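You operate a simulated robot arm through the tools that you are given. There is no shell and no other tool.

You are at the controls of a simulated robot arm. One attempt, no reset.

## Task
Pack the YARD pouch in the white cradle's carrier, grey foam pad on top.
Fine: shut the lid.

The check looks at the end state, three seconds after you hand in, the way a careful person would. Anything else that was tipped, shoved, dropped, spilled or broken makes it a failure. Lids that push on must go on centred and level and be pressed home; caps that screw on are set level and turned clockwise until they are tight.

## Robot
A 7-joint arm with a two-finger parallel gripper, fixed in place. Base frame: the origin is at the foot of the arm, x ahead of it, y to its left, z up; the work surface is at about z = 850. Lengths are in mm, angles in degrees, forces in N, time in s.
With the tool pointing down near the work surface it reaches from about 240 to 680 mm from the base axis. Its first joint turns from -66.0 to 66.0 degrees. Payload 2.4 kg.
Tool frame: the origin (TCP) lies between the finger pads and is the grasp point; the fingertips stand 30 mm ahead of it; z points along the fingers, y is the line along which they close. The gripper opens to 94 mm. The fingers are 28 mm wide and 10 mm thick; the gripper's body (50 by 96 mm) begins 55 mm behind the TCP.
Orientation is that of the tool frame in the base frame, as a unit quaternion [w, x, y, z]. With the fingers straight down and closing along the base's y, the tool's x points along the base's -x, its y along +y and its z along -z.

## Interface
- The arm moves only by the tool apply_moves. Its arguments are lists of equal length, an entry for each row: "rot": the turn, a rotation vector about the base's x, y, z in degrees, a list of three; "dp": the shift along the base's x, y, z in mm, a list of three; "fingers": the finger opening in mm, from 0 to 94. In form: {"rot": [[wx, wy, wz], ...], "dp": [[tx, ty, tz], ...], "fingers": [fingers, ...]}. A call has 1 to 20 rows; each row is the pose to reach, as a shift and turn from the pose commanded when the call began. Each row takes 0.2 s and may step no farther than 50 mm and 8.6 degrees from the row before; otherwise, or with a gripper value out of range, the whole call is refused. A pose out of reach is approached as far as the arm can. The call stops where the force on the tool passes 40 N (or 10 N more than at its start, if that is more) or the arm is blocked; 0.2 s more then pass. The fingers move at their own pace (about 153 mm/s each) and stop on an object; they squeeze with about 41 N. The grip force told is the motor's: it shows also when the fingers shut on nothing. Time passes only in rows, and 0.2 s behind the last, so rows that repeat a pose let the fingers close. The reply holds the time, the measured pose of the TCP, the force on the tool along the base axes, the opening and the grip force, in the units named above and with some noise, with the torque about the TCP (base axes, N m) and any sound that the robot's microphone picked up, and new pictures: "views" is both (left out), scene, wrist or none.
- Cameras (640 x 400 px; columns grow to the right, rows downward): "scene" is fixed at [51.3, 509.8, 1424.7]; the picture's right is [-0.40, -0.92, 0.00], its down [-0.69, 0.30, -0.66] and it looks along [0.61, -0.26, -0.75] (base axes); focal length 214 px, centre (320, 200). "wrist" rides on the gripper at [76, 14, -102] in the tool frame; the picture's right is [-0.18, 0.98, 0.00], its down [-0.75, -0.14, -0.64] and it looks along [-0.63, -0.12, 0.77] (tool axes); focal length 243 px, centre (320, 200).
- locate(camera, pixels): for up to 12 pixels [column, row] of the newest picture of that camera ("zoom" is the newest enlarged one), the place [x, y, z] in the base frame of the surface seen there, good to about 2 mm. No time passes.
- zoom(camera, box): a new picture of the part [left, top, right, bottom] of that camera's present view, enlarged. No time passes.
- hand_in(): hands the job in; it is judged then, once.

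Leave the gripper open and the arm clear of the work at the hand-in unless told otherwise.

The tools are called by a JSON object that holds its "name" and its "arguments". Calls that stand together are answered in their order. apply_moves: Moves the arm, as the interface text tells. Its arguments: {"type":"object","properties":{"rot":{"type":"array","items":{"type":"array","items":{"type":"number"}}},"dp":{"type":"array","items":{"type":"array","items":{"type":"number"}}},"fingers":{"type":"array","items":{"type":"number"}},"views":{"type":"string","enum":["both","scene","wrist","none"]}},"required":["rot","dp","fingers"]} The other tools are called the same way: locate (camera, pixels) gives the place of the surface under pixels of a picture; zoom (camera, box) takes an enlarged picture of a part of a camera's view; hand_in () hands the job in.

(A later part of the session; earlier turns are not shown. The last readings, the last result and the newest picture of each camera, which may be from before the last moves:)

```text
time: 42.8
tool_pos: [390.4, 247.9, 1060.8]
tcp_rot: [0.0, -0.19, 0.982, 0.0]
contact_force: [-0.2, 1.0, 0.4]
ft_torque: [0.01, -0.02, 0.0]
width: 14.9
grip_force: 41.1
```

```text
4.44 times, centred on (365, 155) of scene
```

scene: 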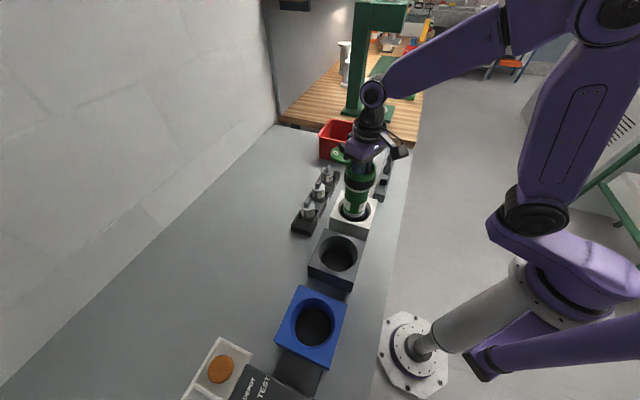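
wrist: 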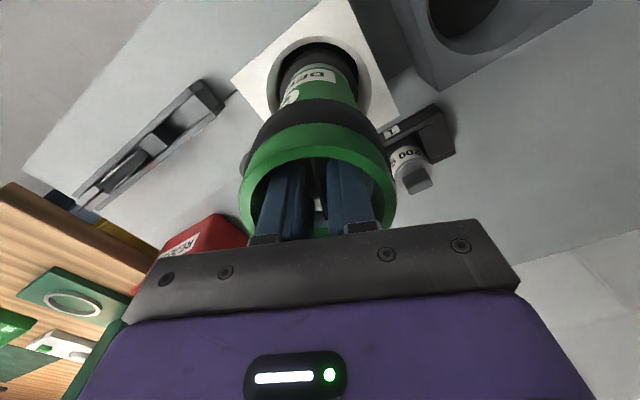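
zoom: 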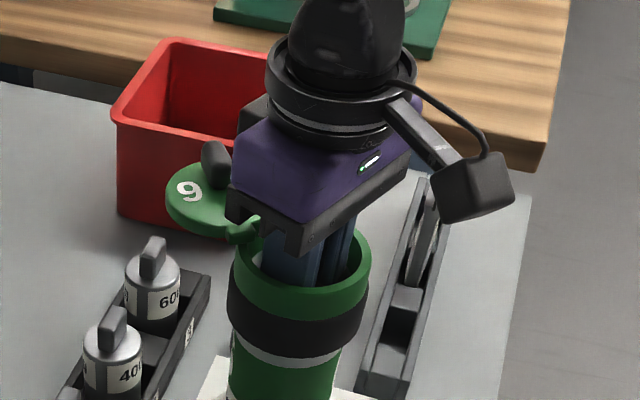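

No contact yet, and the gripper body is clear of the lid and bar. I'll lower in small steps until I feel the floor.

{"name": "apply_moves", "arguments": {"rot": [[0, 0, 0], [0, 0, 0], [0, 0, 0], [0, 0, 0], [0, 0, 0]], "dp": [[0, 0, -3], [0, 0, -6], [0, 0, -9], [0, 0, -11], [0, 0, -12]], "fingers": [4, 4, 4, 4, 4], "views": "none"}}

```text
time: 44.0
tool_pos: [389.2, 248.8, 1049.5]
tcp_rot: [0.001, -0.191, 0.982, 0.0]
contact_force: [0.6, -0.5, 1.0]
ft_torque: [-0.02, 0.0, 0.01]
width: 14.7
grip_force: 41.0
```

{"name": "apply_moves", "arguments": {"rot": [[0, 0, 0], [0, 0, 0], [0, 0, 0]], "dp": [[0, 0, -1], [0, 0, -2], [0, 0, -2]], "fingers": [4, 4, 4], "views": "wrist"}}

{"name": "zoom", "arguments": {"camera": "wrist", "box": [230, 100, 410, 245]}}

```text
time: 44.8
tool_pos: [390.4, 249.3, 1049.0]
tcp_rot: [0.001, -0.191, 0.982, 0.0]
contact_force: [-2.2, -3.9, 30.5]
ft_torque: [-0.31, 0.81, 0.01]
width: 14.9
grip_force: 41.0
```

wrist: 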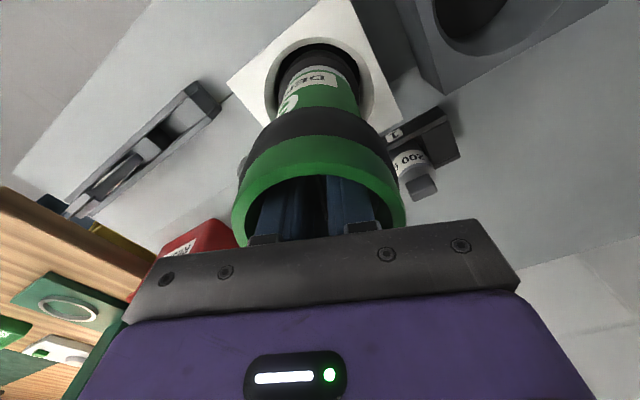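

```text
2.76 times, centred on (320, 172) of wrist
```

zoom: 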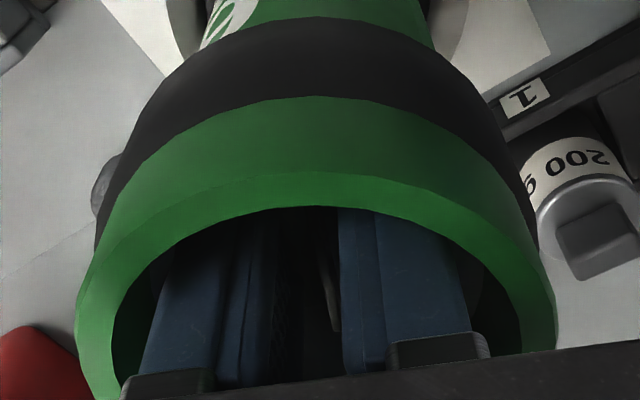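

The floor is felt (30 N), so the pouch is standing on the bottom. I'll relax 1.5 mm upward, open just enough to release (24 mm, within the mouth), and rise.

{"name": "apply_moves", "arguments": {"rot": [[0, 0, 0], [0, 0, 0], [0, 0, 0], [0, 0, 0], [0, 0, 0], [0, 0, 0]], "dp": [[0, 0, 1], [0, 0, 1.5], [0, 0, 1.5], [0, 0, 1.5], [0, 0, 1.5], [0, 0, 1.5]], "fingers": [4, 4, 16, 20, 24, 24], "views": "wrist"}}

{"name": "zoom", "arguments": {"camera": "wrist", "box": [230, 100, 410, 245]}}

{"name": "zoom", "arguments": {"camera": "scene", "box": [330, 110, 400, 200]}}

```text
time: 46.2
tool_pos: [388.1, 248.4, 1048.5]
tcp_rot: [0.0, -0.191, 0.982, 0.0]
contact_force: [1.7, -1.3, 6.5]
ft_torque: [-0.05, -0.05, 0.0]
width: 18.4
grip_force: 0.1
```

wrist: 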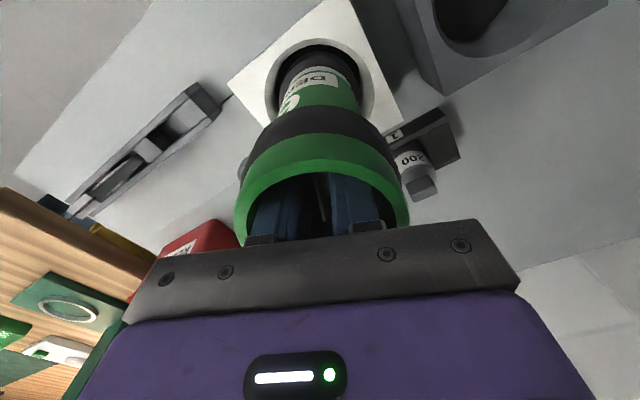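

```text
2.76 times, centred on (320, 172) of wrist
```

zoom: 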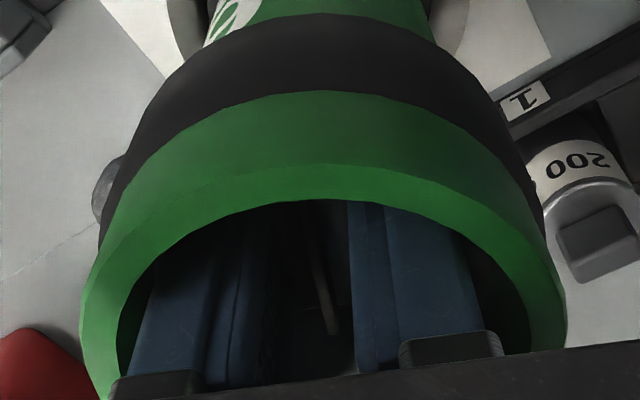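

```text
4.44 times, centred on (365, 155) of scene
```

zoom: 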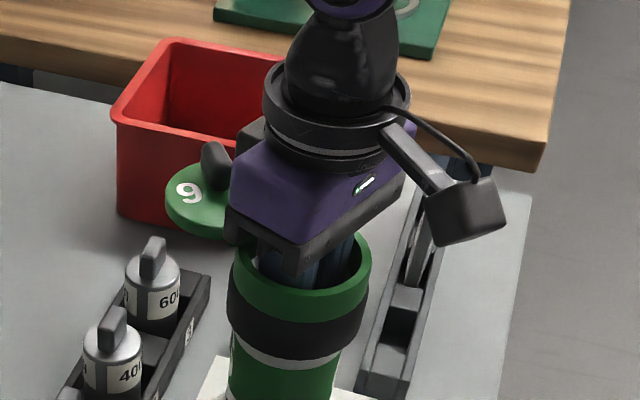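

The fingers opened to 18.4 mm, limited by the mouth, and that's enough to free the 15 mm pouch. I'll hold that opening and rise slowly, checking that the pouch stays down and the carrier doesn't lift.

{"name": "apply_moves", "arguments": {"rot": [[0, 0, 0], [0, 0, 0], [0, 0, 0], [0, 0, 0]], "dp": [[0, 0, 2], [0, 0, 5], [0, 0, 9], [0, 0, 13]], "fingers": [18.5, 18.5, 18.5, 19], "views": "wrist"}}

{"name": "zoom", "arguments": {"camera": "wrist", "box": [230, 100, 410, 245]}}

{"name": "zoom", "arguments": {"camera": "scene", "box": [330, 110, 400, 200]}}

```text
time: 47.2
tool_pos: [388.5, 248.1, 1061.0]
tcp_rot: [0.0, -0.191, 0.982, 0.0]
contact_force: [0.6, -0.4, -0.3]
ft_torque: [-0.04, -0.02, 0.01]
width: 18.7
grip_force: 0.0
```

wrist: 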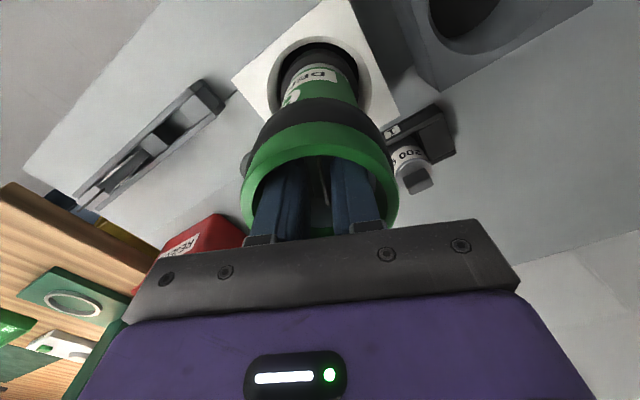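

```text
2.76 times, centred on (320, 172) of wrist
```

zoom: 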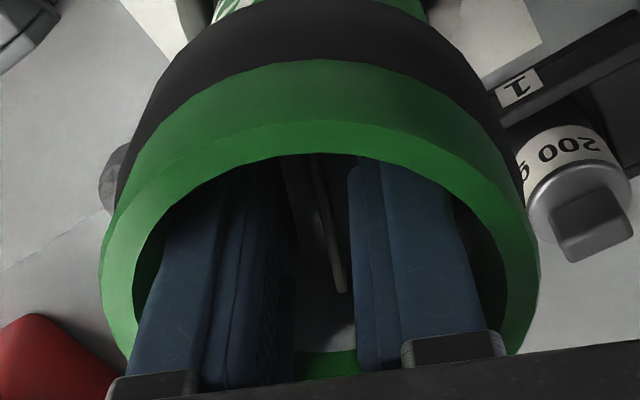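

```text
4.44 times, centred on (365, 155) of scene
```

zoom: 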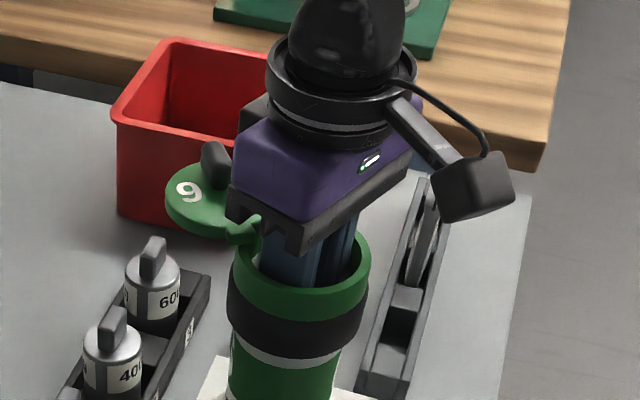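

Force is zero and the pouch is staying down between the fingers. I'll rise fully out of the mouth.

{"name": "apply_moves", "arguments": {"rot": [[0, 0, 0], [0, 0, 0], [0, 0, 0], [0, 0, 0], [0, 0, 0], [0, 0, 0], [0, 0, 0]], "dp": [[0, 0, 10], [0, 0, 22], [0, 0, 38], [0, 0, 58], [0, 0, 85], [0, 0, 120], [0, 0, 160]], "fingers": [19, 19, 19, 20, 20, 30, 50]}}

{"name": "zoom", "arguments": {"camera": "scene", "box": [335, 145, 390, 235]}}

{"name": "zoom", "arguments": {"camera": "wrist", "box": [250, 20, 420, 170]}}

```text
time: 48.8
tool_pos: [390.3, 247.7, 1222.0]
tcp_rot: [0.0, -0.191, 0.982, 0.0]
contact_force: [-0.9, 0.1, -0.6]
ft_torque: [0.02, -0.02, -0.02]
width: 50.1
grip_force: 0.1
```

scene: 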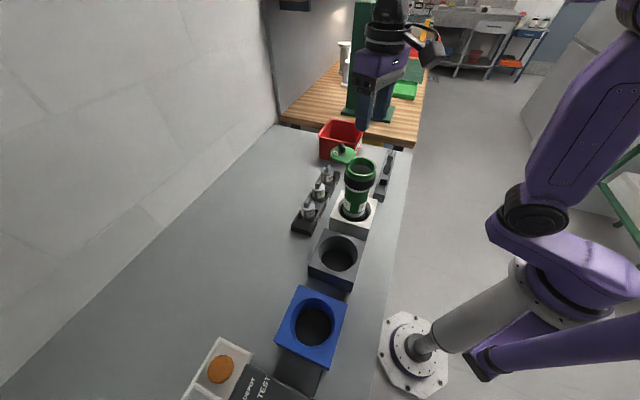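
wrist: 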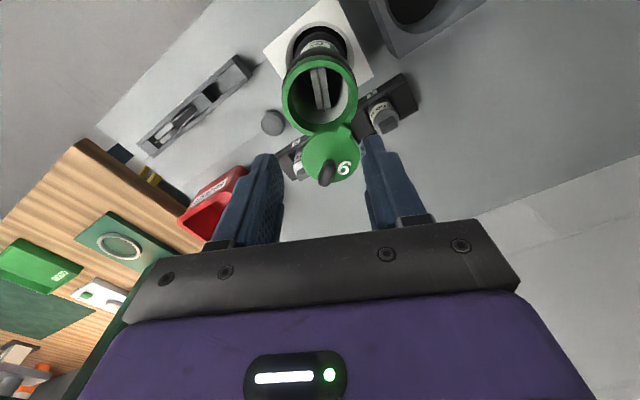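

```text
4.44 times, centred on (362, 190) of scene
```

zoom: 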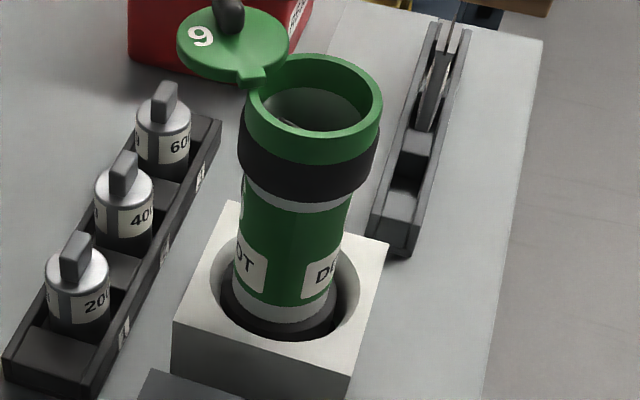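

```text
2.67 times, centred on (335, 95) of wrist
```

zoom: 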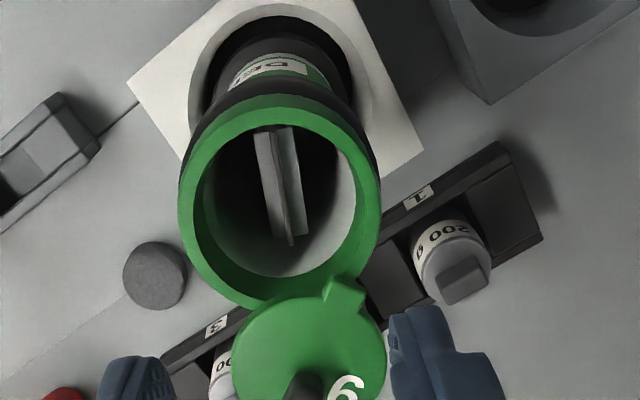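

The YARD pouch stands in the tube. I'll measure its top inside the tube, and the foam pad (zoom centre (155,270)).

{"name": "locate", "arguments": {"camera": "zoom", "pixels": [[263, 150], [290, 140], [270, 225], [303, 220], [285, 190], [155, 265], [130, 270], [183, 268], [155, 245], [153, 300], [320, 235], [220, 220]]}}

```text
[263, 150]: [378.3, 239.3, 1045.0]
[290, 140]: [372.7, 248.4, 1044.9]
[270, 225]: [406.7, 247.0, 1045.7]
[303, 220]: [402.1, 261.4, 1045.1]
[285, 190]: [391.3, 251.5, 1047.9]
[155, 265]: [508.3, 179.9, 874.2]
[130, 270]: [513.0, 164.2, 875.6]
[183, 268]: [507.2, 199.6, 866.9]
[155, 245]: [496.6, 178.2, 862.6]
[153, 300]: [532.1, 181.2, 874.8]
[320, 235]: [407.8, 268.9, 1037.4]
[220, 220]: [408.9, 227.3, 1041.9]
```

The pouch's top sits at z≈1045 in the tube, so about 31 mm remain above its fin. The pad's top is at z≈874.5, making it about 24 mm tall. I'll move to view the pad closely and get its exact centre and diameter.

{"name": "apply_moves", "arguments": {"rot": [[0, 0, 6], [0, 0, 12], [0, 0, 18], [0, 0, 23], [0, 0, 23], [0, 0, 23], [0, 0, 23], [0, 0, 23]], "dp": [[4, -44, 0], [8, -88, 0], [12, -132, 0], [15.4, -174, 0], [15.4, -174.8, -40], [15.4, -174.8, -80], [15.4, -174.8, -120], [15.4, -174.8, -160]], "fingers": [60, 70, 70, 70, 70, 70, 70, 70]}}

{"name": "zoom", "arguments": {"camera": "wrist", "box": [270, 100, 400, 220]}}

```text
time: 50.6
tool_pos: [404.4, 73.7, 1061.7]
tcp_rot: [0.0, -0.383, 0.924, 0.0]
contact_force: [-0.4, -0.5, 0.4]
ft_torque: [0.0, 0.0, -0.02]
width: 70.1
grip_force: 0.1
```

scene: 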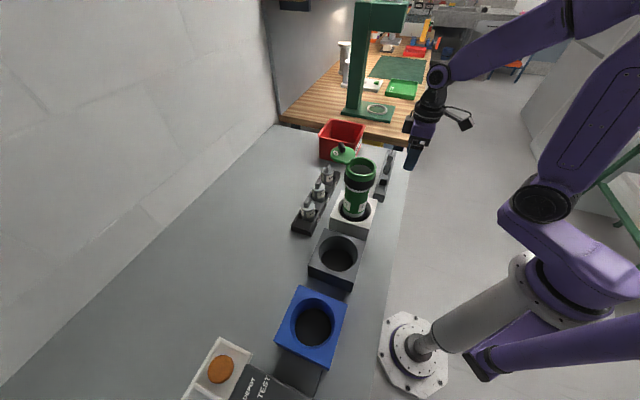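
wrist: 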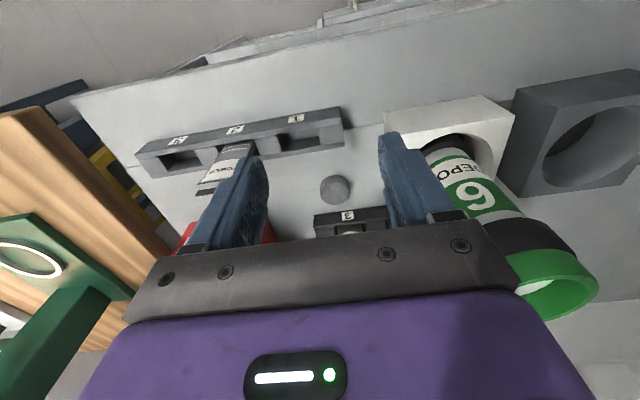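

```text
3.33 times, centred on (335, 160) of wrist
```

zoom: 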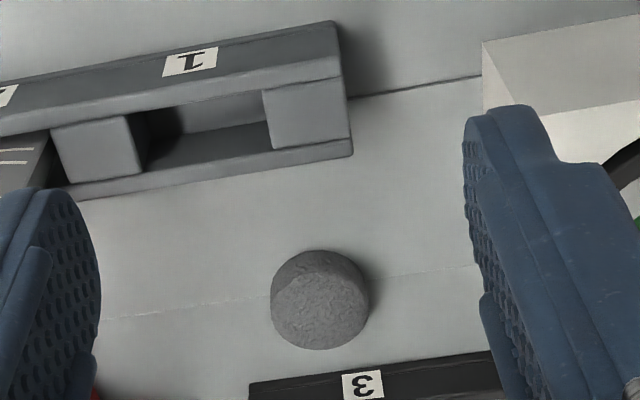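

{"name": "locate", "arguments": {"camera": "zoom", "pixels": [[320, 310], [278, 312], [365, 308], [320, 345], [318, 275], [320, 262], [275, 290], [368, 290], [296, 342], [346, 342], [290, 280], [350, 278]]}}

{"name": "locate", "arguments": {"camera": "zoom", "pixels": [[255, 385], [400, 362], [490, 354], [380, 395], [352, 150], [480, 120], [260, 395], [320, 252]]}}

```text
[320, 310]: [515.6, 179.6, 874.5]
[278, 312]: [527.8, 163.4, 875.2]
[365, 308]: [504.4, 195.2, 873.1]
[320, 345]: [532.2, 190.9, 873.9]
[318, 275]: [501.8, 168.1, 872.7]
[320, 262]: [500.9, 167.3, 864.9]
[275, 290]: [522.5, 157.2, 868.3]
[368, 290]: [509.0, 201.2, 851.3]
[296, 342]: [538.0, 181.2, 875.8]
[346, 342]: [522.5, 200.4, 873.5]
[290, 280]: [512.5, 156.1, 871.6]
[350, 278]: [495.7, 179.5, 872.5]
```

```text
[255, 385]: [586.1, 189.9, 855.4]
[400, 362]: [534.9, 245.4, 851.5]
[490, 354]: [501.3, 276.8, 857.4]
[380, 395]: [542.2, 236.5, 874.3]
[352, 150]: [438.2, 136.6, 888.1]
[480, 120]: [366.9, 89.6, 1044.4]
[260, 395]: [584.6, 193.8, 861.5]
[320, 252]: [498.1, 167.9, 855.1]
```

The pad's centre is (517, 179.4), its diameter about 43 mm, its height about 24.5 mm, with free space all round at 45° yaw. With 10 mm fingers it can't enter the mouth fully gripped, so I'll hold only its top 10–11 mm. I'll move above it first.

{"name": "apply_moves", "arguments": {"rot": [[0, 0, 0], [0, 0, 0], [0, 0, 0], [0, 0, 0], [0, 0, 0], [0, 0, 0]], "dp": [[28, 26, 0], [56, 53, 0], [84, 79, 0], [112, 105.4, 0], [112, 105.4, -40], [112, 105.4, -70]], "fingers": [70, 70, 70, 70, 70, 70]}}

{"name": "zoom", "arguments": {"camera": "wrist", "box": [240, 30, 420, 240]}}

```text
time: 52.0
tool_pos: [516.7, 180.3, 991.8]
tcp_rot: [-0.001, -0.383, 0.924, 0.0]
contact_force: [-0.6, -0.5, 0.3]
ft_torque: [0.01, 0.02, 0.0]
width: 70.0
grip_force: 0.0
```

scene: 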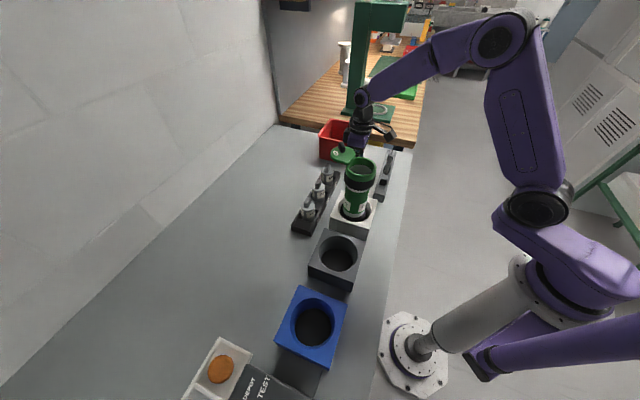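
wrist: 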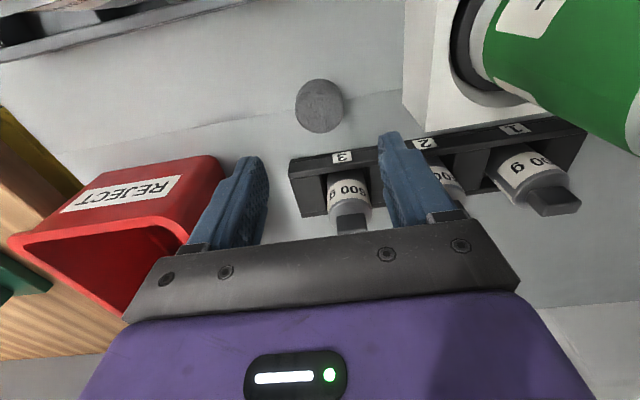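

```text
1.90 times, centred on (330, 135) of wrist
```

zoom: 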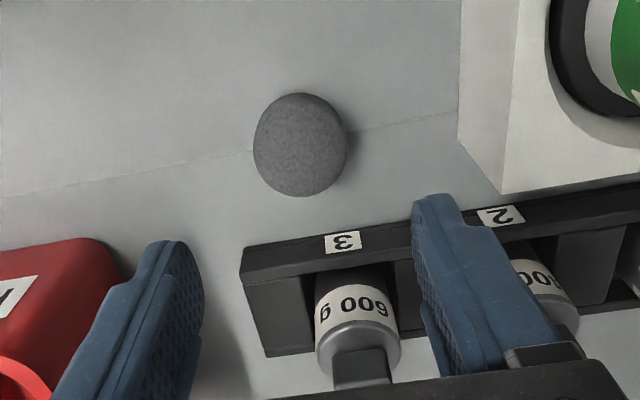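

{"name": "locate", "arguments": {"camera": "zoom", "pixels": [[302, 150], [257, 155], [343, 152], [302, 192], [302, 112], [270, 185], [333, 183], [275, 118], [330, 116]]}}

```text
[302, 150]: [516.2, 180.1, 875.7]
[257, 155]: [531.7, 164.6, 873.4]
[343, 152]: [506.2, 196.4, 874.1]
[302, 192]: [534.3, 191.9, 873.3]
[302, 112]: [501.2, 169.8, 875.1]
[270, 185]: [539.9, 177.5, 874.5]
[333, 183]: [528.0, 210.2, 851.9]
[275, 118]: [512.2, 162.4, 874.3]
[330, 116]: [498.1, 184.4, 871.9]
```

The pad's centre refines to about (517.5, 180). I'll descend so the fingertips overlap the top 10 mm of the pad, then close.

{"name": "apply_moves", "arguments": {"rot": [[0, 0, 0], [0, 0, 0], [0, 0, 0], [0, 0, 0], [0, 0, 0], [0, 0, 0], [0, 0, 0]], "dp": [[0.5, 0.6, -35], [0.5, 0.6, -65], [0.5, 0.6, -85], [0.5, 0.6, -95], [0.5, 0.6, -98], [0.5, 0.6, -98], [0.5, 0.6, -98]], "fingers": [66, 66, 66, 66, 66, 55, 55]}}

{"name": "zoom", "arguments": {"camera": "wrist", "box": [220, 60, 420, 240]}}

```text
time: 53.6
tool_pos: [518.5, 179.1, 894.3]
tcp_rot: [0.001, -0.382, 0.924, 0.0]
contact_force: [0.6, 0.4, -0.5]
ft_torque: [-0.01, 0.0, 0.01]
width: 55.2
grip_force: 0.0
```

scene: 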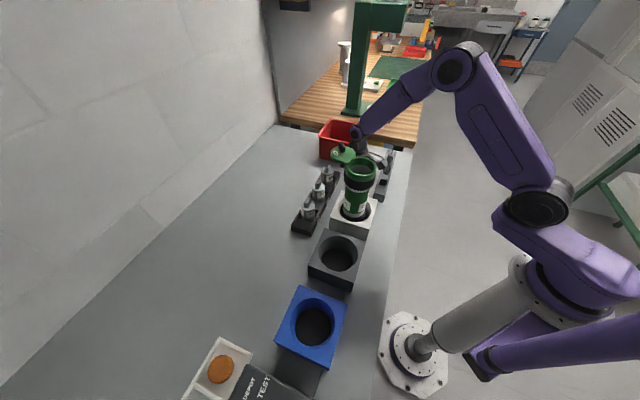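
wrist: 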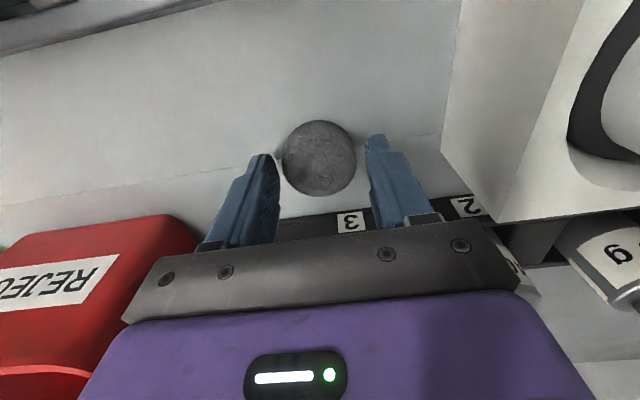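

```text
2.22 times, centred on (320, 150) of wrist
```

zoom: 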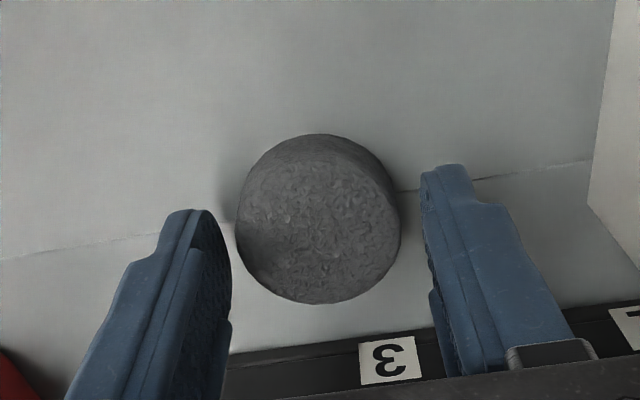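

The pad sits centred between the fingertips. Closing gently.

{"name": "apply_moves", "arguments": {"rot": [[0, 0, 0], [0, 0, 0], [0, 0, 0], [0, 0, 0], [0, 0, 0]], "dp": [[0, 0, 0], [0, 0, 0], [0, 0, 0], [0, 0, 0], [0, 0, 0]], "fingers": [48, 44, 40, 34, 34], "views": "wrist"}}

{"name": "zoom", "arguments": {"camera": "wrist", "box": [220, 60, 420, 240]}}

```text
time: 54.8
tool_pos: [516.8, 179.5, 893.5]
tcp_rot: [0.0, -0.382, 0.924, 0.0]
contact_force: [1.0, -1.5, 1.7]
ft_torque: [-0.03, -0.02, -0.03]
width: 39.7
grip_force: 41.0
```

wrist: 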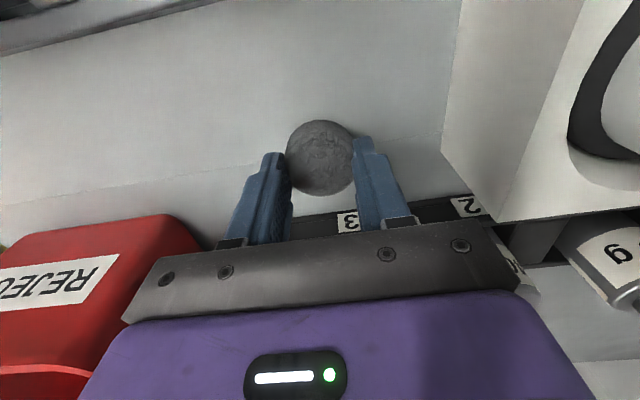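

```text
2.22 times, centred on (320, 150) of wrist
```

zoom: 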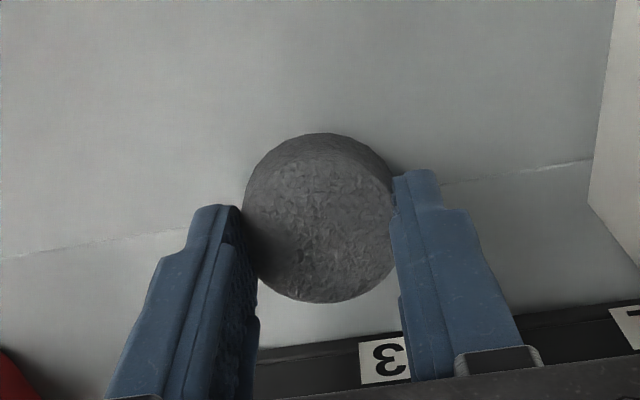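

Gripped at 39.7 mm. I'll lift straight up and check that the pad hangs level.

{"name": "apply_moves", "arguments": {"rot": [[0, 0, 0], [0, 0, 0], [0, 0, 0], [0, 0, 0], [0, 0, 0], [0, 0, 0], [0, 0, 0], [0, 0, 0], [0, 0, 0], [0, 0, 0]], "dp": [[0, 0, 5], [0, 0, 15], [0, 0, 40], [0, 0, 80], [0, 0, 120], [0, 0, 165], [0, 0, 210], [0, 0, 250], [0, 0, 285], [0, 0, 305]], "fingers": [34, 34, 34, 34, 34, 34, 34, 34, 34, 34]}}

{"name": "zoom", "arguments": {"camera": "wrist", "box": [220, 60, 420, 240]}}

{"name": "zoom", "arguments": {"camera": "scene", "box": [310, 60, 430, 200]}}

```text
time: 57.0
tool_pos: [517.8, 180.2, 1199.0]
tcp_rot: [0.0, -0.383, 0.924, 0.0]
contact_force: [-0.6, 0.6, -0.2]
ft_torque: [0.02, -0.02, 0.01]
width: 39.8
grip_force: 41.4
```

scene: 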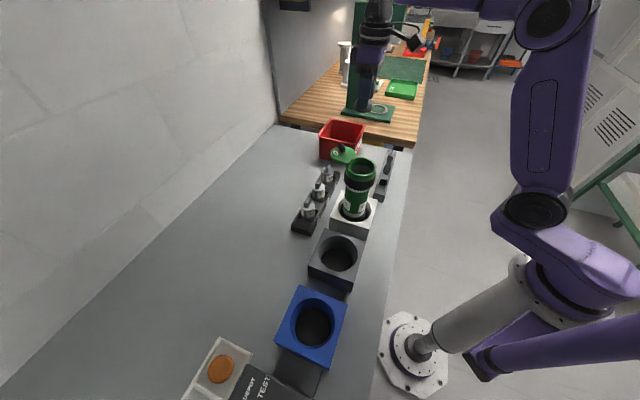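
wrist: 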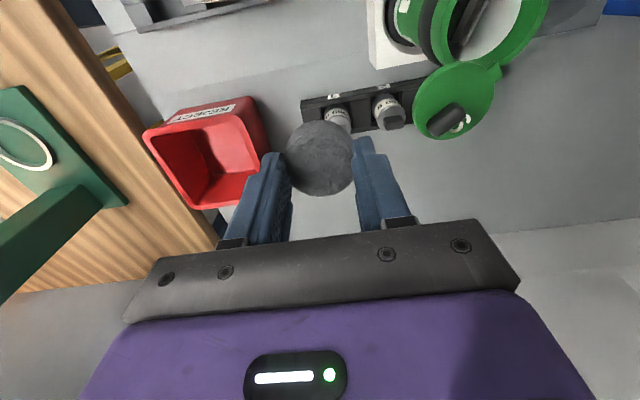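

```text
2.22 times, centred on (320, 150) of wrist
```

zoom: 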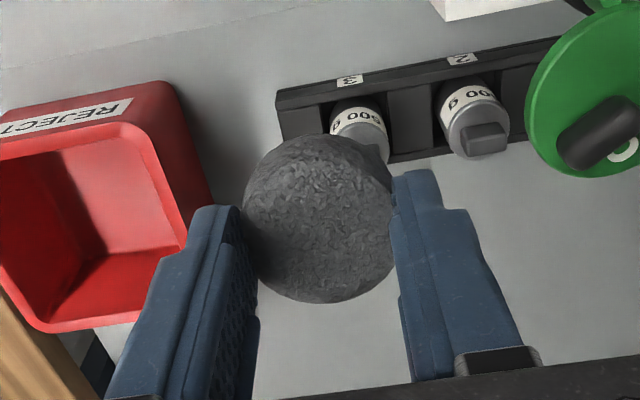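

```text
2.86 times, centred on (370, 130) of scene
```

zoom: 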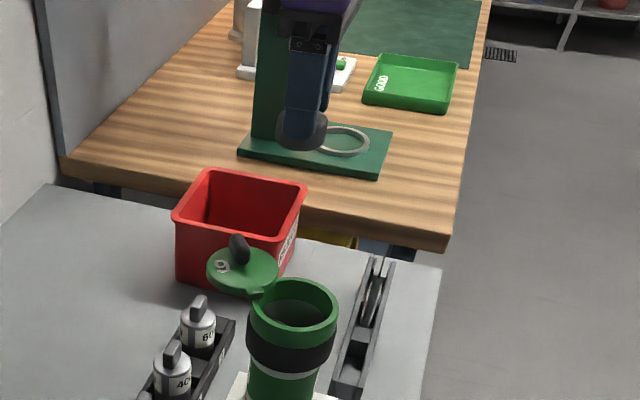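

The pad is level in the grip. I'll measure its centre relative to the tool so I can centre it over the mouth.

{"name": "zoom", "arguments": {"camera": "wrist", "box": [270, 100, 370, 210]}}

{"name": "locate", "arguments": {"camera": "wrist", "pixels": [[320, 160], [321, 193], [320, 135], [320, 128], [290, 165], [350, 160], [300, 188], [340, 188], [300, 140], [340, 138]]}}

```text
3.64 times, centred on (320, 155) of wrist
```

zoom: 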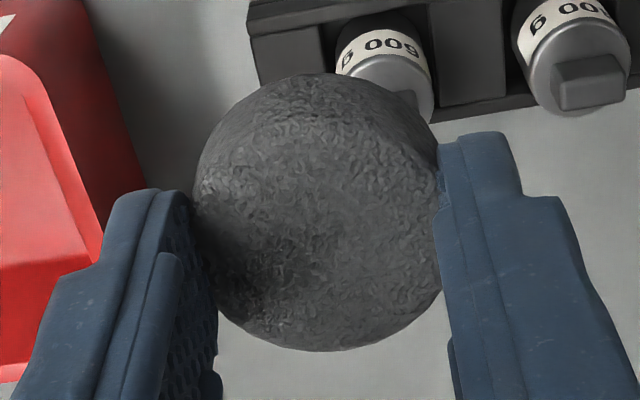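

```text
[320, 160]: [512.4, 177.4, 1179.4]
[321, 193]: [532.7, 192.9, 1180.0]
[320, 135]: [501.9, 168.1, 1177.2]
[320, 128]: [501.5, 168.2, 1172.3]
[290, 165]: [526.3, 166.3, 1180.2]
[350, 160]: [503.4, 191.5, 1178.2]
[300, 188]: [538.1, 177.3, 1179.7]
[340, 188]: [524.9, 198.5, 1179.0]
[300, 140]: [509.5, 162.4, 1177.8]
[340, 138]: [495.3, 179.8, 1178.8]
```

The pad is centred on the tool within about 0.5 mm, with its top 19.7 mm below the TCP. I'll move over the mouth, turning back to 22° yaw so the fingers stay clear of the open lid.

{"name": "apply_moves", "arguments": {"rot": [[0, 0, -5], [0, 0, -10], [0, 0, -15], [0, 0, -20], [0, 0, -23], [0, 0, -23]], "dp": [[-26, 14, 0], [-52, 28, 0], [-78, 42, 0], [-104, 56, 0], [-128, 69, 0], [-128, 69, 0]], "fingers": [34, 34, 34, 34, 34, 34]}}

{"name": "zoom", "arguments": {"camera": "wrist", "box": [230, 20, 410, 220]}}

{"name": "zoom", "arguments": {"camera": "scene", "box": [330, 110, 400, 200]}}

```text
time: 58.4
tool_pos: [389.8, 249.5, 1198.0]
tcp_rot: [0.0, -0.19, 0.982, 0.0]
contact_force: [-0.3, 0.5, -0.4]
ft_torque: [-0.03, 0.0, 0.02]
width: 39.6
grip_force: 41.0
```

scene: 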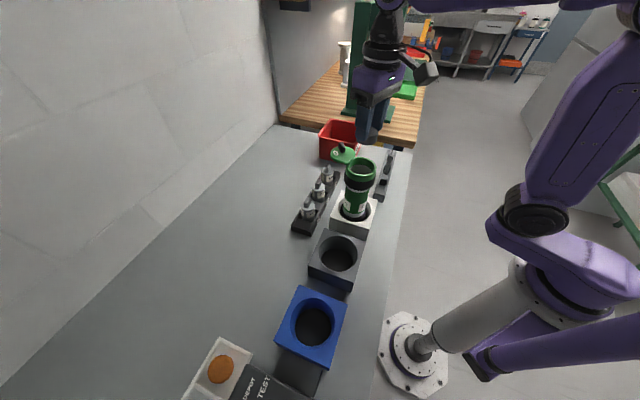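
wrist: 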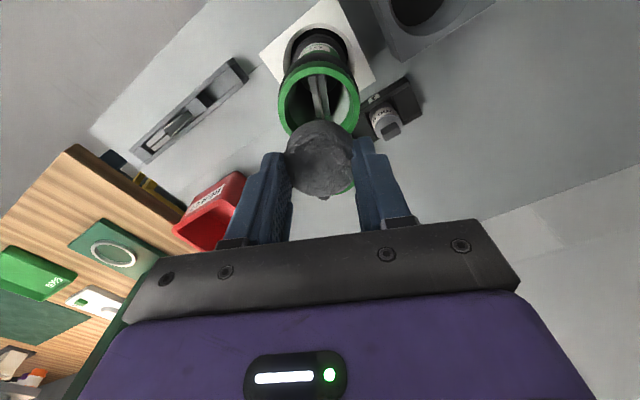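

```text
2.00 times, centred on (320, 120) of wrist
```

zoom: 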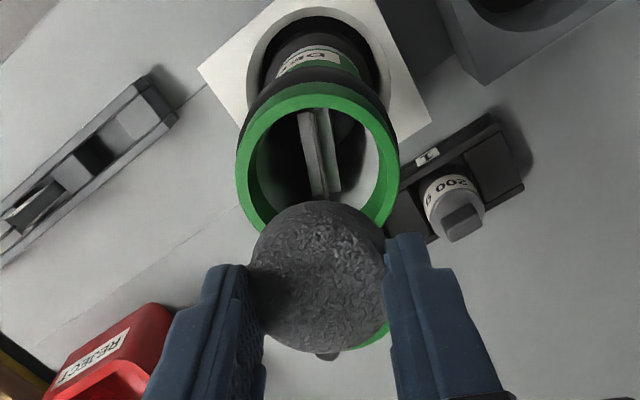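

```text
4.44 times, centred on (365, 155) of scene
```

zoom: 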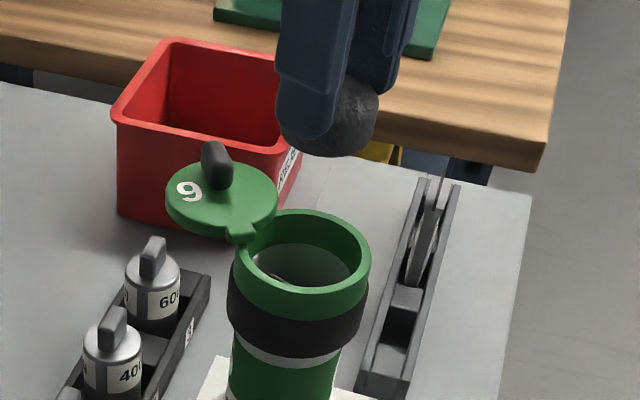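

I'll re-measure the rim from both cameras to centre the pad.

{"name": "locate", "arguments": {"camera": "wrist", "pixels": [[281.5, 100], [356.5, 97], [319, 70], [291, 79], [347, 79], [286, 120], [353, 118], [283, 92], [356, 105], [305, 72], [332, 71]]}}

{"name": "locate", "arguments": {"camera": "zoom", "pixels": [[305, 308], [240, 268], [366, 255], [300, 213], [345, 222], [350, 290], [260, 295], [325, 216], [285, 305], [365, 270]]}}

```text
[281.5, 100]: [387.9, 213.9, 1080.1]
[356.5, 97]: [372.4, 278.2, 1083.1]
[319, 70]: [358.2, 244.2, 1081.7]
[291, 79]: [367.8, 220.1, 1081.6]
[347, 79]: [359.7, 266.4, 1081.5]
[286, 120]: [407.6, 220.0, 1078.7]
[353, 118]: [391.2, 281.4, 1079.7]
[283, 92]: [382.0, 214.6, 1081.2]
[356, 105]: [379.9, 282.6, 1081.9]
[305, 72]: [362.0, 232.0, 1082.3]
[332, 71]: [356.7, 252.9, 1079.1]
```

```text
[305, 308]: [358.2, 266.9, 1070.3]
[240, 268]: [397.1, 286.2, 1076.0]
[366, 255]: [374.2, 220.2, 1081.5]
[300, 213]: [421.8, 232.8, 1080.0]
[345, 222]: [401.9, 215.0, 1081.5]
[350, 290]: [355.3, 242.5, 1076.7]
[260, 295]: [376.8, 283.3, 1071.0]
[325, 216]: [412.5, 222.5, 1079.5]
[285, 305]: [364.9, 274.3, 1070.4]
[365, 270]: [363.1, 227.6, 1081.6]
```

The rim's centre fits to (390, 248.5) with a good circle. I'll lower until the fingertips are about 3 mm above the rim, with the pad's lower half already inside the mouth.

{"name": "apply_moves", "arguments": {"rot": [[0, 0, 0], [0, 0, 0], [0, 0, 0], [0, 0, 0], [0, 0, 0], [0, 0, 0], [0, 0, 0]], "dp": [[0.4, -0.4, -20], [0.4, -0.4, -40], [0.4, -0.4, -58], [0.4, -0.4, -70], [0.4, -0.4, -78], [0.4, -0.4, -83], [0.4, -0.4, -85]], "fingers": [34, 34, 34, 34, 34, 34, 34]}}

{"name": "zoom", "arguments": {"camera": "wrist", "box": [230, 60, 410, 240]}}

{"name": "zoom", "arguments": {"camera": "scene", "box": [330, 120, 400, 200]}}

```text
time: 60.0
tool_pos: [389.3, 247.3, 1114.1]
tcp_rot: [0.0, -0.191, 0.982, 0.0]
contact_force: [-0.4, 0.5, 0.1]
ft_torque: [0.02, 0.01, 0.05]
width: 39.8
grip_force: 40.3
```

scene: 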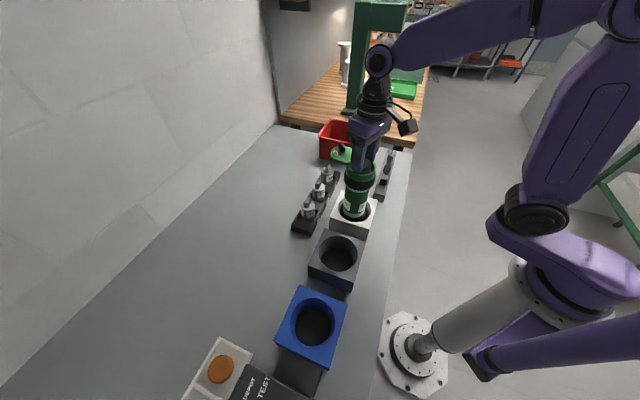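
wrist: 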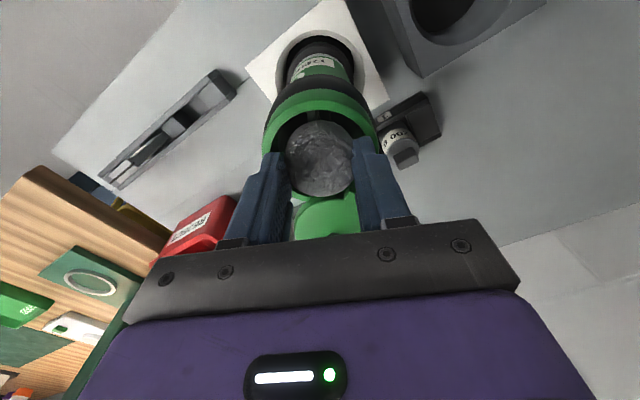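

```text
2.22 times, centred on (320, 150) of wrist
```

zoom: 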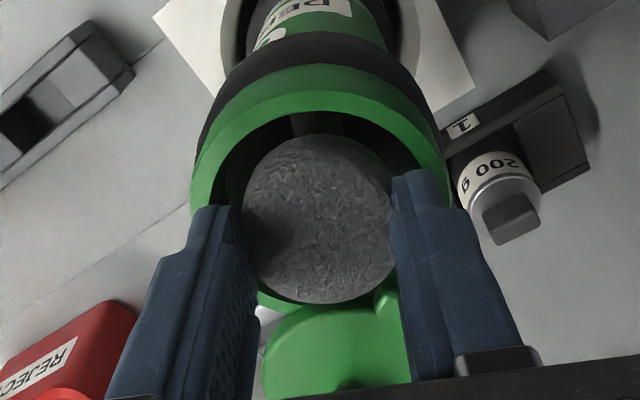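

```text
5.00 times, centred on (365, 160) of scene
```

zoom: 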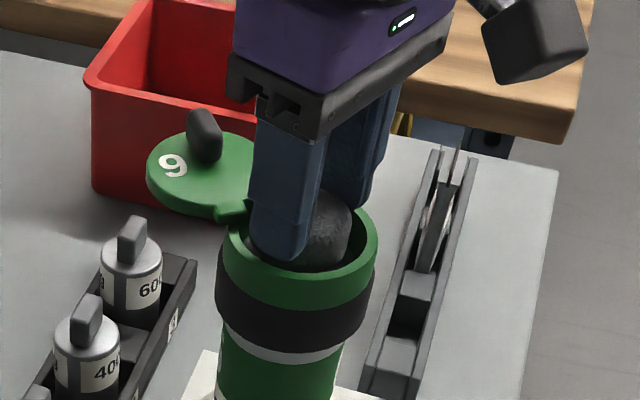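

The pad's lower half is inside the mouth and centred, and no contact force shows. I'll release: open to 52 mm with the fingertips just above the rim, so the pad drops the last ~19 mm onto the pouch.

{"name": "apply_moves", "arguments": {"rot": [[0, 0, 0], [0, 0, 0], [0, 0, 0], [0, 0, 0], [0, 0, 0]], "dp": [[0, 0, 0], [0, 0, 0], [0, 0, 0], [0, 0, 0], [0, 0, 0]], "fingers": [42, 48, 52, 52, 52]}}

{"name": "zoom", "arguments": {"camera": "wrist", "box": [230, 60, 410, 240]}}

{"name": "zoom", "arguments": {"camera": "scene", "box": [330, 120, 400, 200]}}

```text
time: 61.2
tool_pos: [390.3, 248.3, 1114.6]
tcp_rot: [0.0, -0.191, 0.982, 0.0]
contact_force: [-0.3, 0.2, 0.1]
ft_torque: [-0.03, 0.02, 0.01]
width: 52.0
grip_force: 0.1
```

scene: 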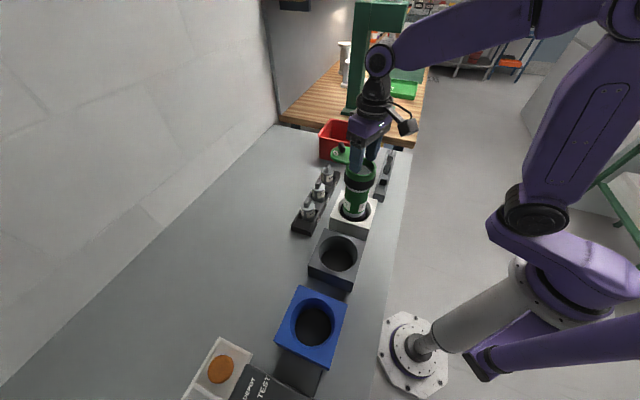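
wrist: 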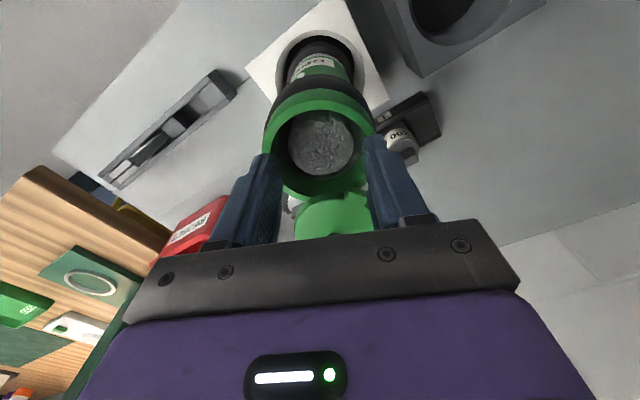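

```text
2.22 times, centred on (320, 150) of wrist
```

zoom: 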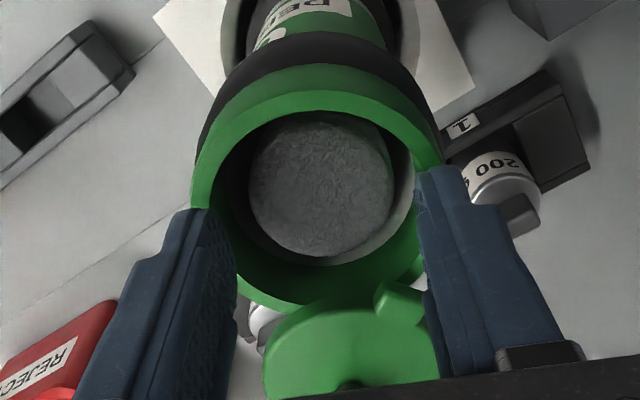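

```text
5.00 times, centred on (365, 160) of scene
```

zoom: 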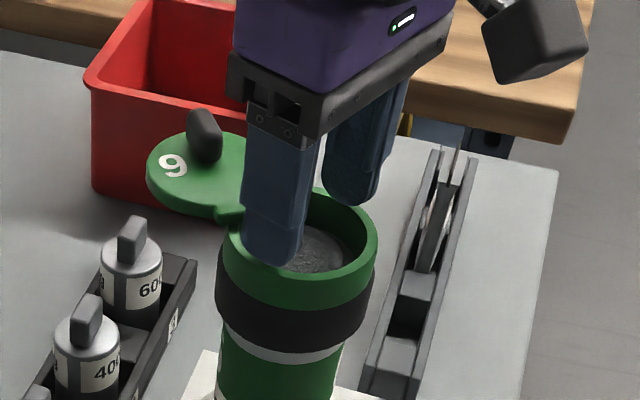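

The pad has dropped into the mouth and looks level. I'll measure its top surface against the rim.

{"name": "zoom", "arguments": {"camera": "wrist", "box": [270, 90, 370, 190]}}

{"name": "locate", "arguments": {"camera": "wrist", "pixels": [[320, 142], [295, 145], [345, 145], [320, 120], [320, 168], [303, 160], [337, 160], [303, 125], [338, 126], [320, 103], [320, 112]]}}

```text
4.00 times, centred on (320, 140) of wrist
```

zoom: 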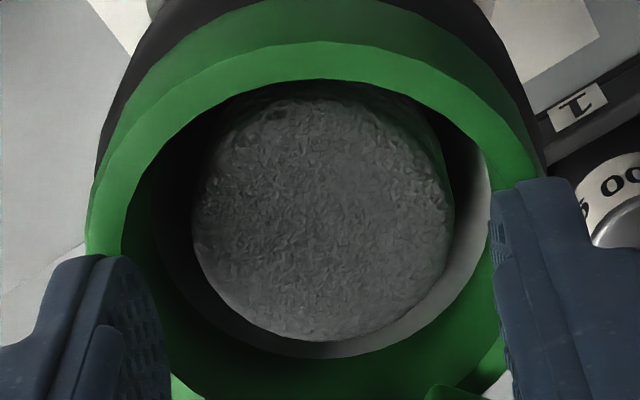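

```text
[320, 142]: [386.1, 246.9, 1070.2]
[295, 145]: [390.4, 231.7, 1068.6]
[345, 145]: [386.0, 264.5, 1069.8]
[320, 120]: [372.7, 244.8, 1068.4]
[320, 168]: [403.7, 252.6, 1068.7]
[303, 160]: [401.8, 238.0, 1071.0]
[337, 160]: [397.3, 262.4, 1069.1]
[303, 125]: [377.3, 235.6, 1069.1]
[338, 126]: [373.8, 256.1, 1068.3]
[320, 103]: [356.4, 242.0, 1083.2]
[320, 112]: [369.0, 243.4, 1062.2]
```

The pad's top is at z≈1069, level, and 12 mm below the rim, so the lid can close over it. Next I'll rise, turn back to 171° yaw (the pose that held the bar before), and go above the lid's bar near (462.5, 268).

{"name": "apply_moves", "arguments": {"rot": [[0, 0, 0], [0, 0, 0], [0, 0, 8.4], [0, 0, 16.8], [0, 0, 25.2], [0, 0, 33.6], [0, 0, 42], [0, 0, 50.4], [0, 0, 58.8], [0, 0, 67.2], [0, 0, 75.6], [0, 0, 84], [0, 0, 92.4], [0, 0, 100.8], [0, 0, 109.2], [0, 0, 117.6], [0, 0, 126], [0, 0, 134.4], [0, 0, 142.8], [0, 0, 149]], "dp": [[0, 0, 30], [0, 0, 70], [0, 0, 105], [4, 1, 110], [9, 3, 110], [13, 4, 110], [18, 5, 110], [22, 6, 110], [27, 8, 110], [31, 9, 110], [36, 10, 110], [40, 11, 110], [45, 13, 110], [49, 14, 110], [54, 15, 110], [58, 16, 110], [63, 18, 110], [67, 19, 110], [70, 20, 110], [72.8, 20.8, 110]], "fingers": [52, 52, 52, 50, 50, 50, 50, 50, 50, 50, 50, 50, 50, 50, 50, 50, 50, 50, 50, 50]}}

{"name": "zoom", "arguments": {"camera": "wrist", "box": [260, 20, 420, 180]}}

{"name": "zoom", "arguments": {"camera": "scene", "box": [335, 140, 390, 210]}}

```text
time: 65.4
tool_pos: [462.1, 269.2, 1224.8]
tcp_rot: [0.0, 0.997, -0.079, 0.0]
contact_force: [0.1, 0.4, -0.5]
ft_torque: [0.0, -0.01, -0.01]
width: 50.1
grip_force: 0.0
```

scene: 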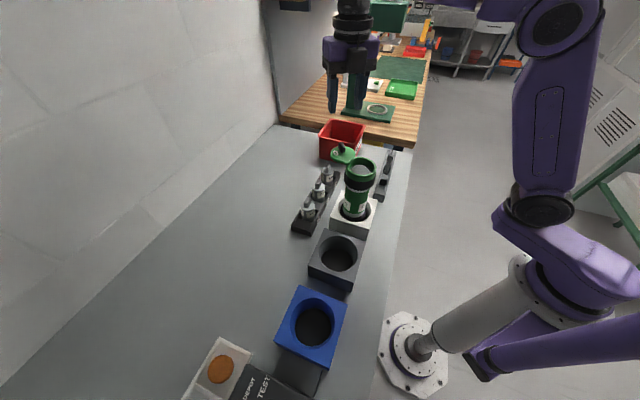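
wrist: 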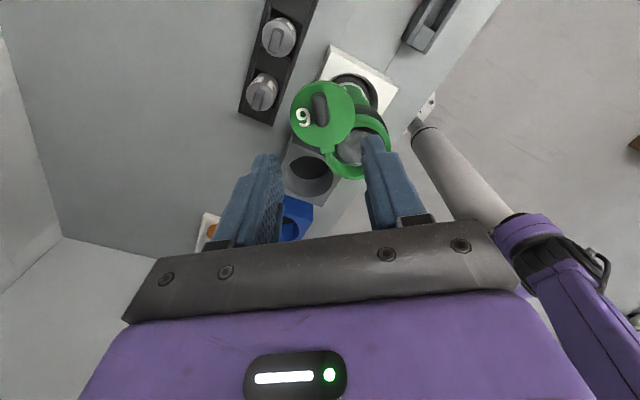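

```text
2.50 times, centred on (340, 100) of wrist
```

zoom: 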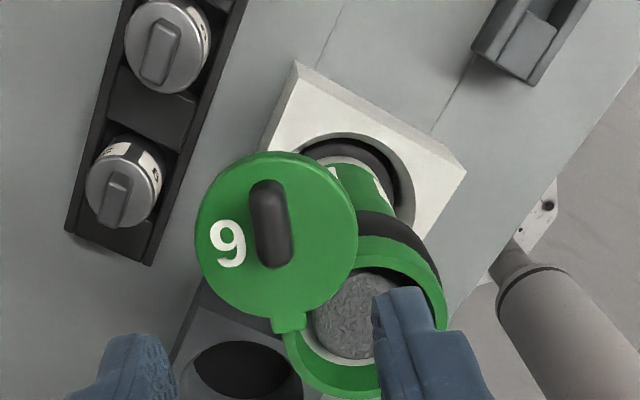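

```text
5.71 times, centred on (362, 175) of scene
```

zoom: 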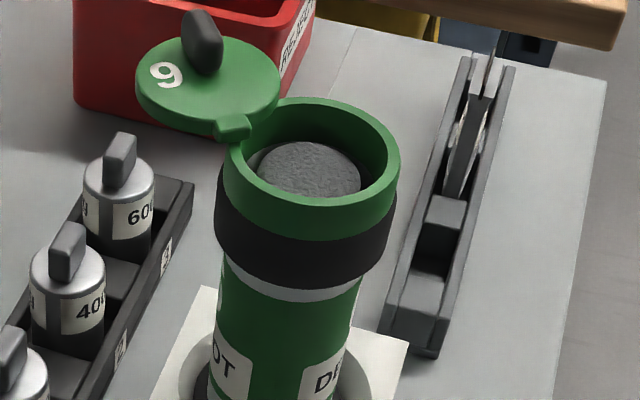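

The pad sits neatly on top of the pouch. I'll measure the bar's present position for the re-grip.

{"name": "locate", "arguments": {"camera": "wrist", "pixels": [[319, 95], [322, 123], [313.5, 110], [327.5, 110], [320, 108], [314, 100], [328, 120], [327, 149], [335, 146], [322, 151], [295, 110], [350, 105]]}}

```text
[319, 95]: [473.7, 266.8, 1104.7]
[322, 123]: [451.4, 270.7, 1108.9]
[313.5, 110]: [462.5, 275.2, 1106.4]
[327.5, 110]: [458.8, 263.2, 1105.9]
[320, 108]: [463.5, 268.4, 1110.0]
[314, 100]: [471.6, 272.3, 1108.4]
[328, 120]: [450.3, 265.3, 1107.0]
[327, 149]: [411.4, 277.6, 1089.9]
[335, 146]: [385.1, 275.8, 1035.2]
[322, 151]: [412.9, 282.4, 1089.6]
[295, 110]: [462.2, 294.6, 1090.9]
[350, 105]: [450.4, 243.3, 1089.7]
```

The bar is centred at (462.4, 269) along 350°, exactly where I left it. I'll descend around it and close.

{"name": "apply_moves", "arguments": {"rot": [[0, 0, 0], [0, 0, 0], [0, 0, 0], [0, 0, 0], [0, 0, 0], [0, 0, 0], [0, 0, 0], [0, 0, 0], [0, 0, 0]], "dp": [[-0.2, -0.3, -35], [-0.2, -0.3, -65], [-0.2, -0.3, -85], [-0.2, -0.3, -95], [-0.2, -0.3, -99], [-0.2, -0.3, -99], [-0.2, -0.3, -99], [-0.2, -0.3, -99], [-0.2, -0.3, -99]], "fingers": [46, 46, 46, 46, 46, 30, 16, 5, 5]}}

{"name": "zoom", "arguments": {"camera": "scene", "box": [335, 140, 390, 210]}}

```text
time: 67.4
tool_pos: [463.2, 269.4, 1125.3]
tcp_rot: [0.0, 0.997, -0.078, 0.0]
contact_force: [1.0, 1.1, 1.4]
ft_torque: [0.12, -0.02, -0.06]
width: 13.1
grip_force: 41.3
```

scene: 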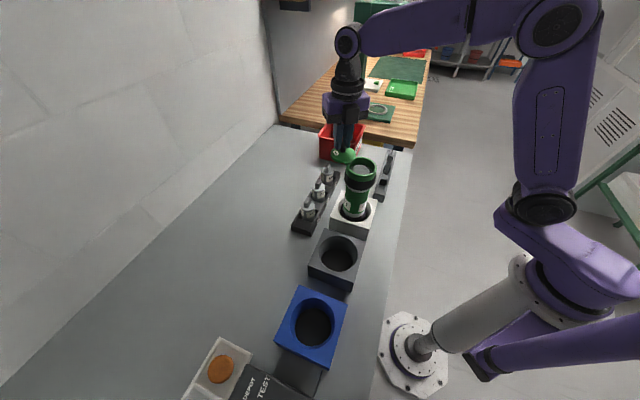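
wrist: 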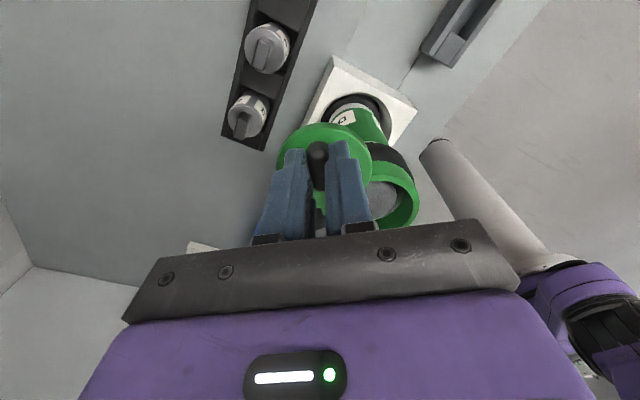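

```text
5.71 times, centred on (362, 175) of scene
```

zoom: 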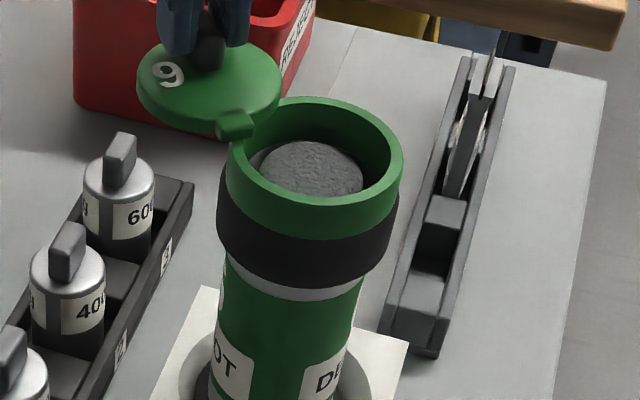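

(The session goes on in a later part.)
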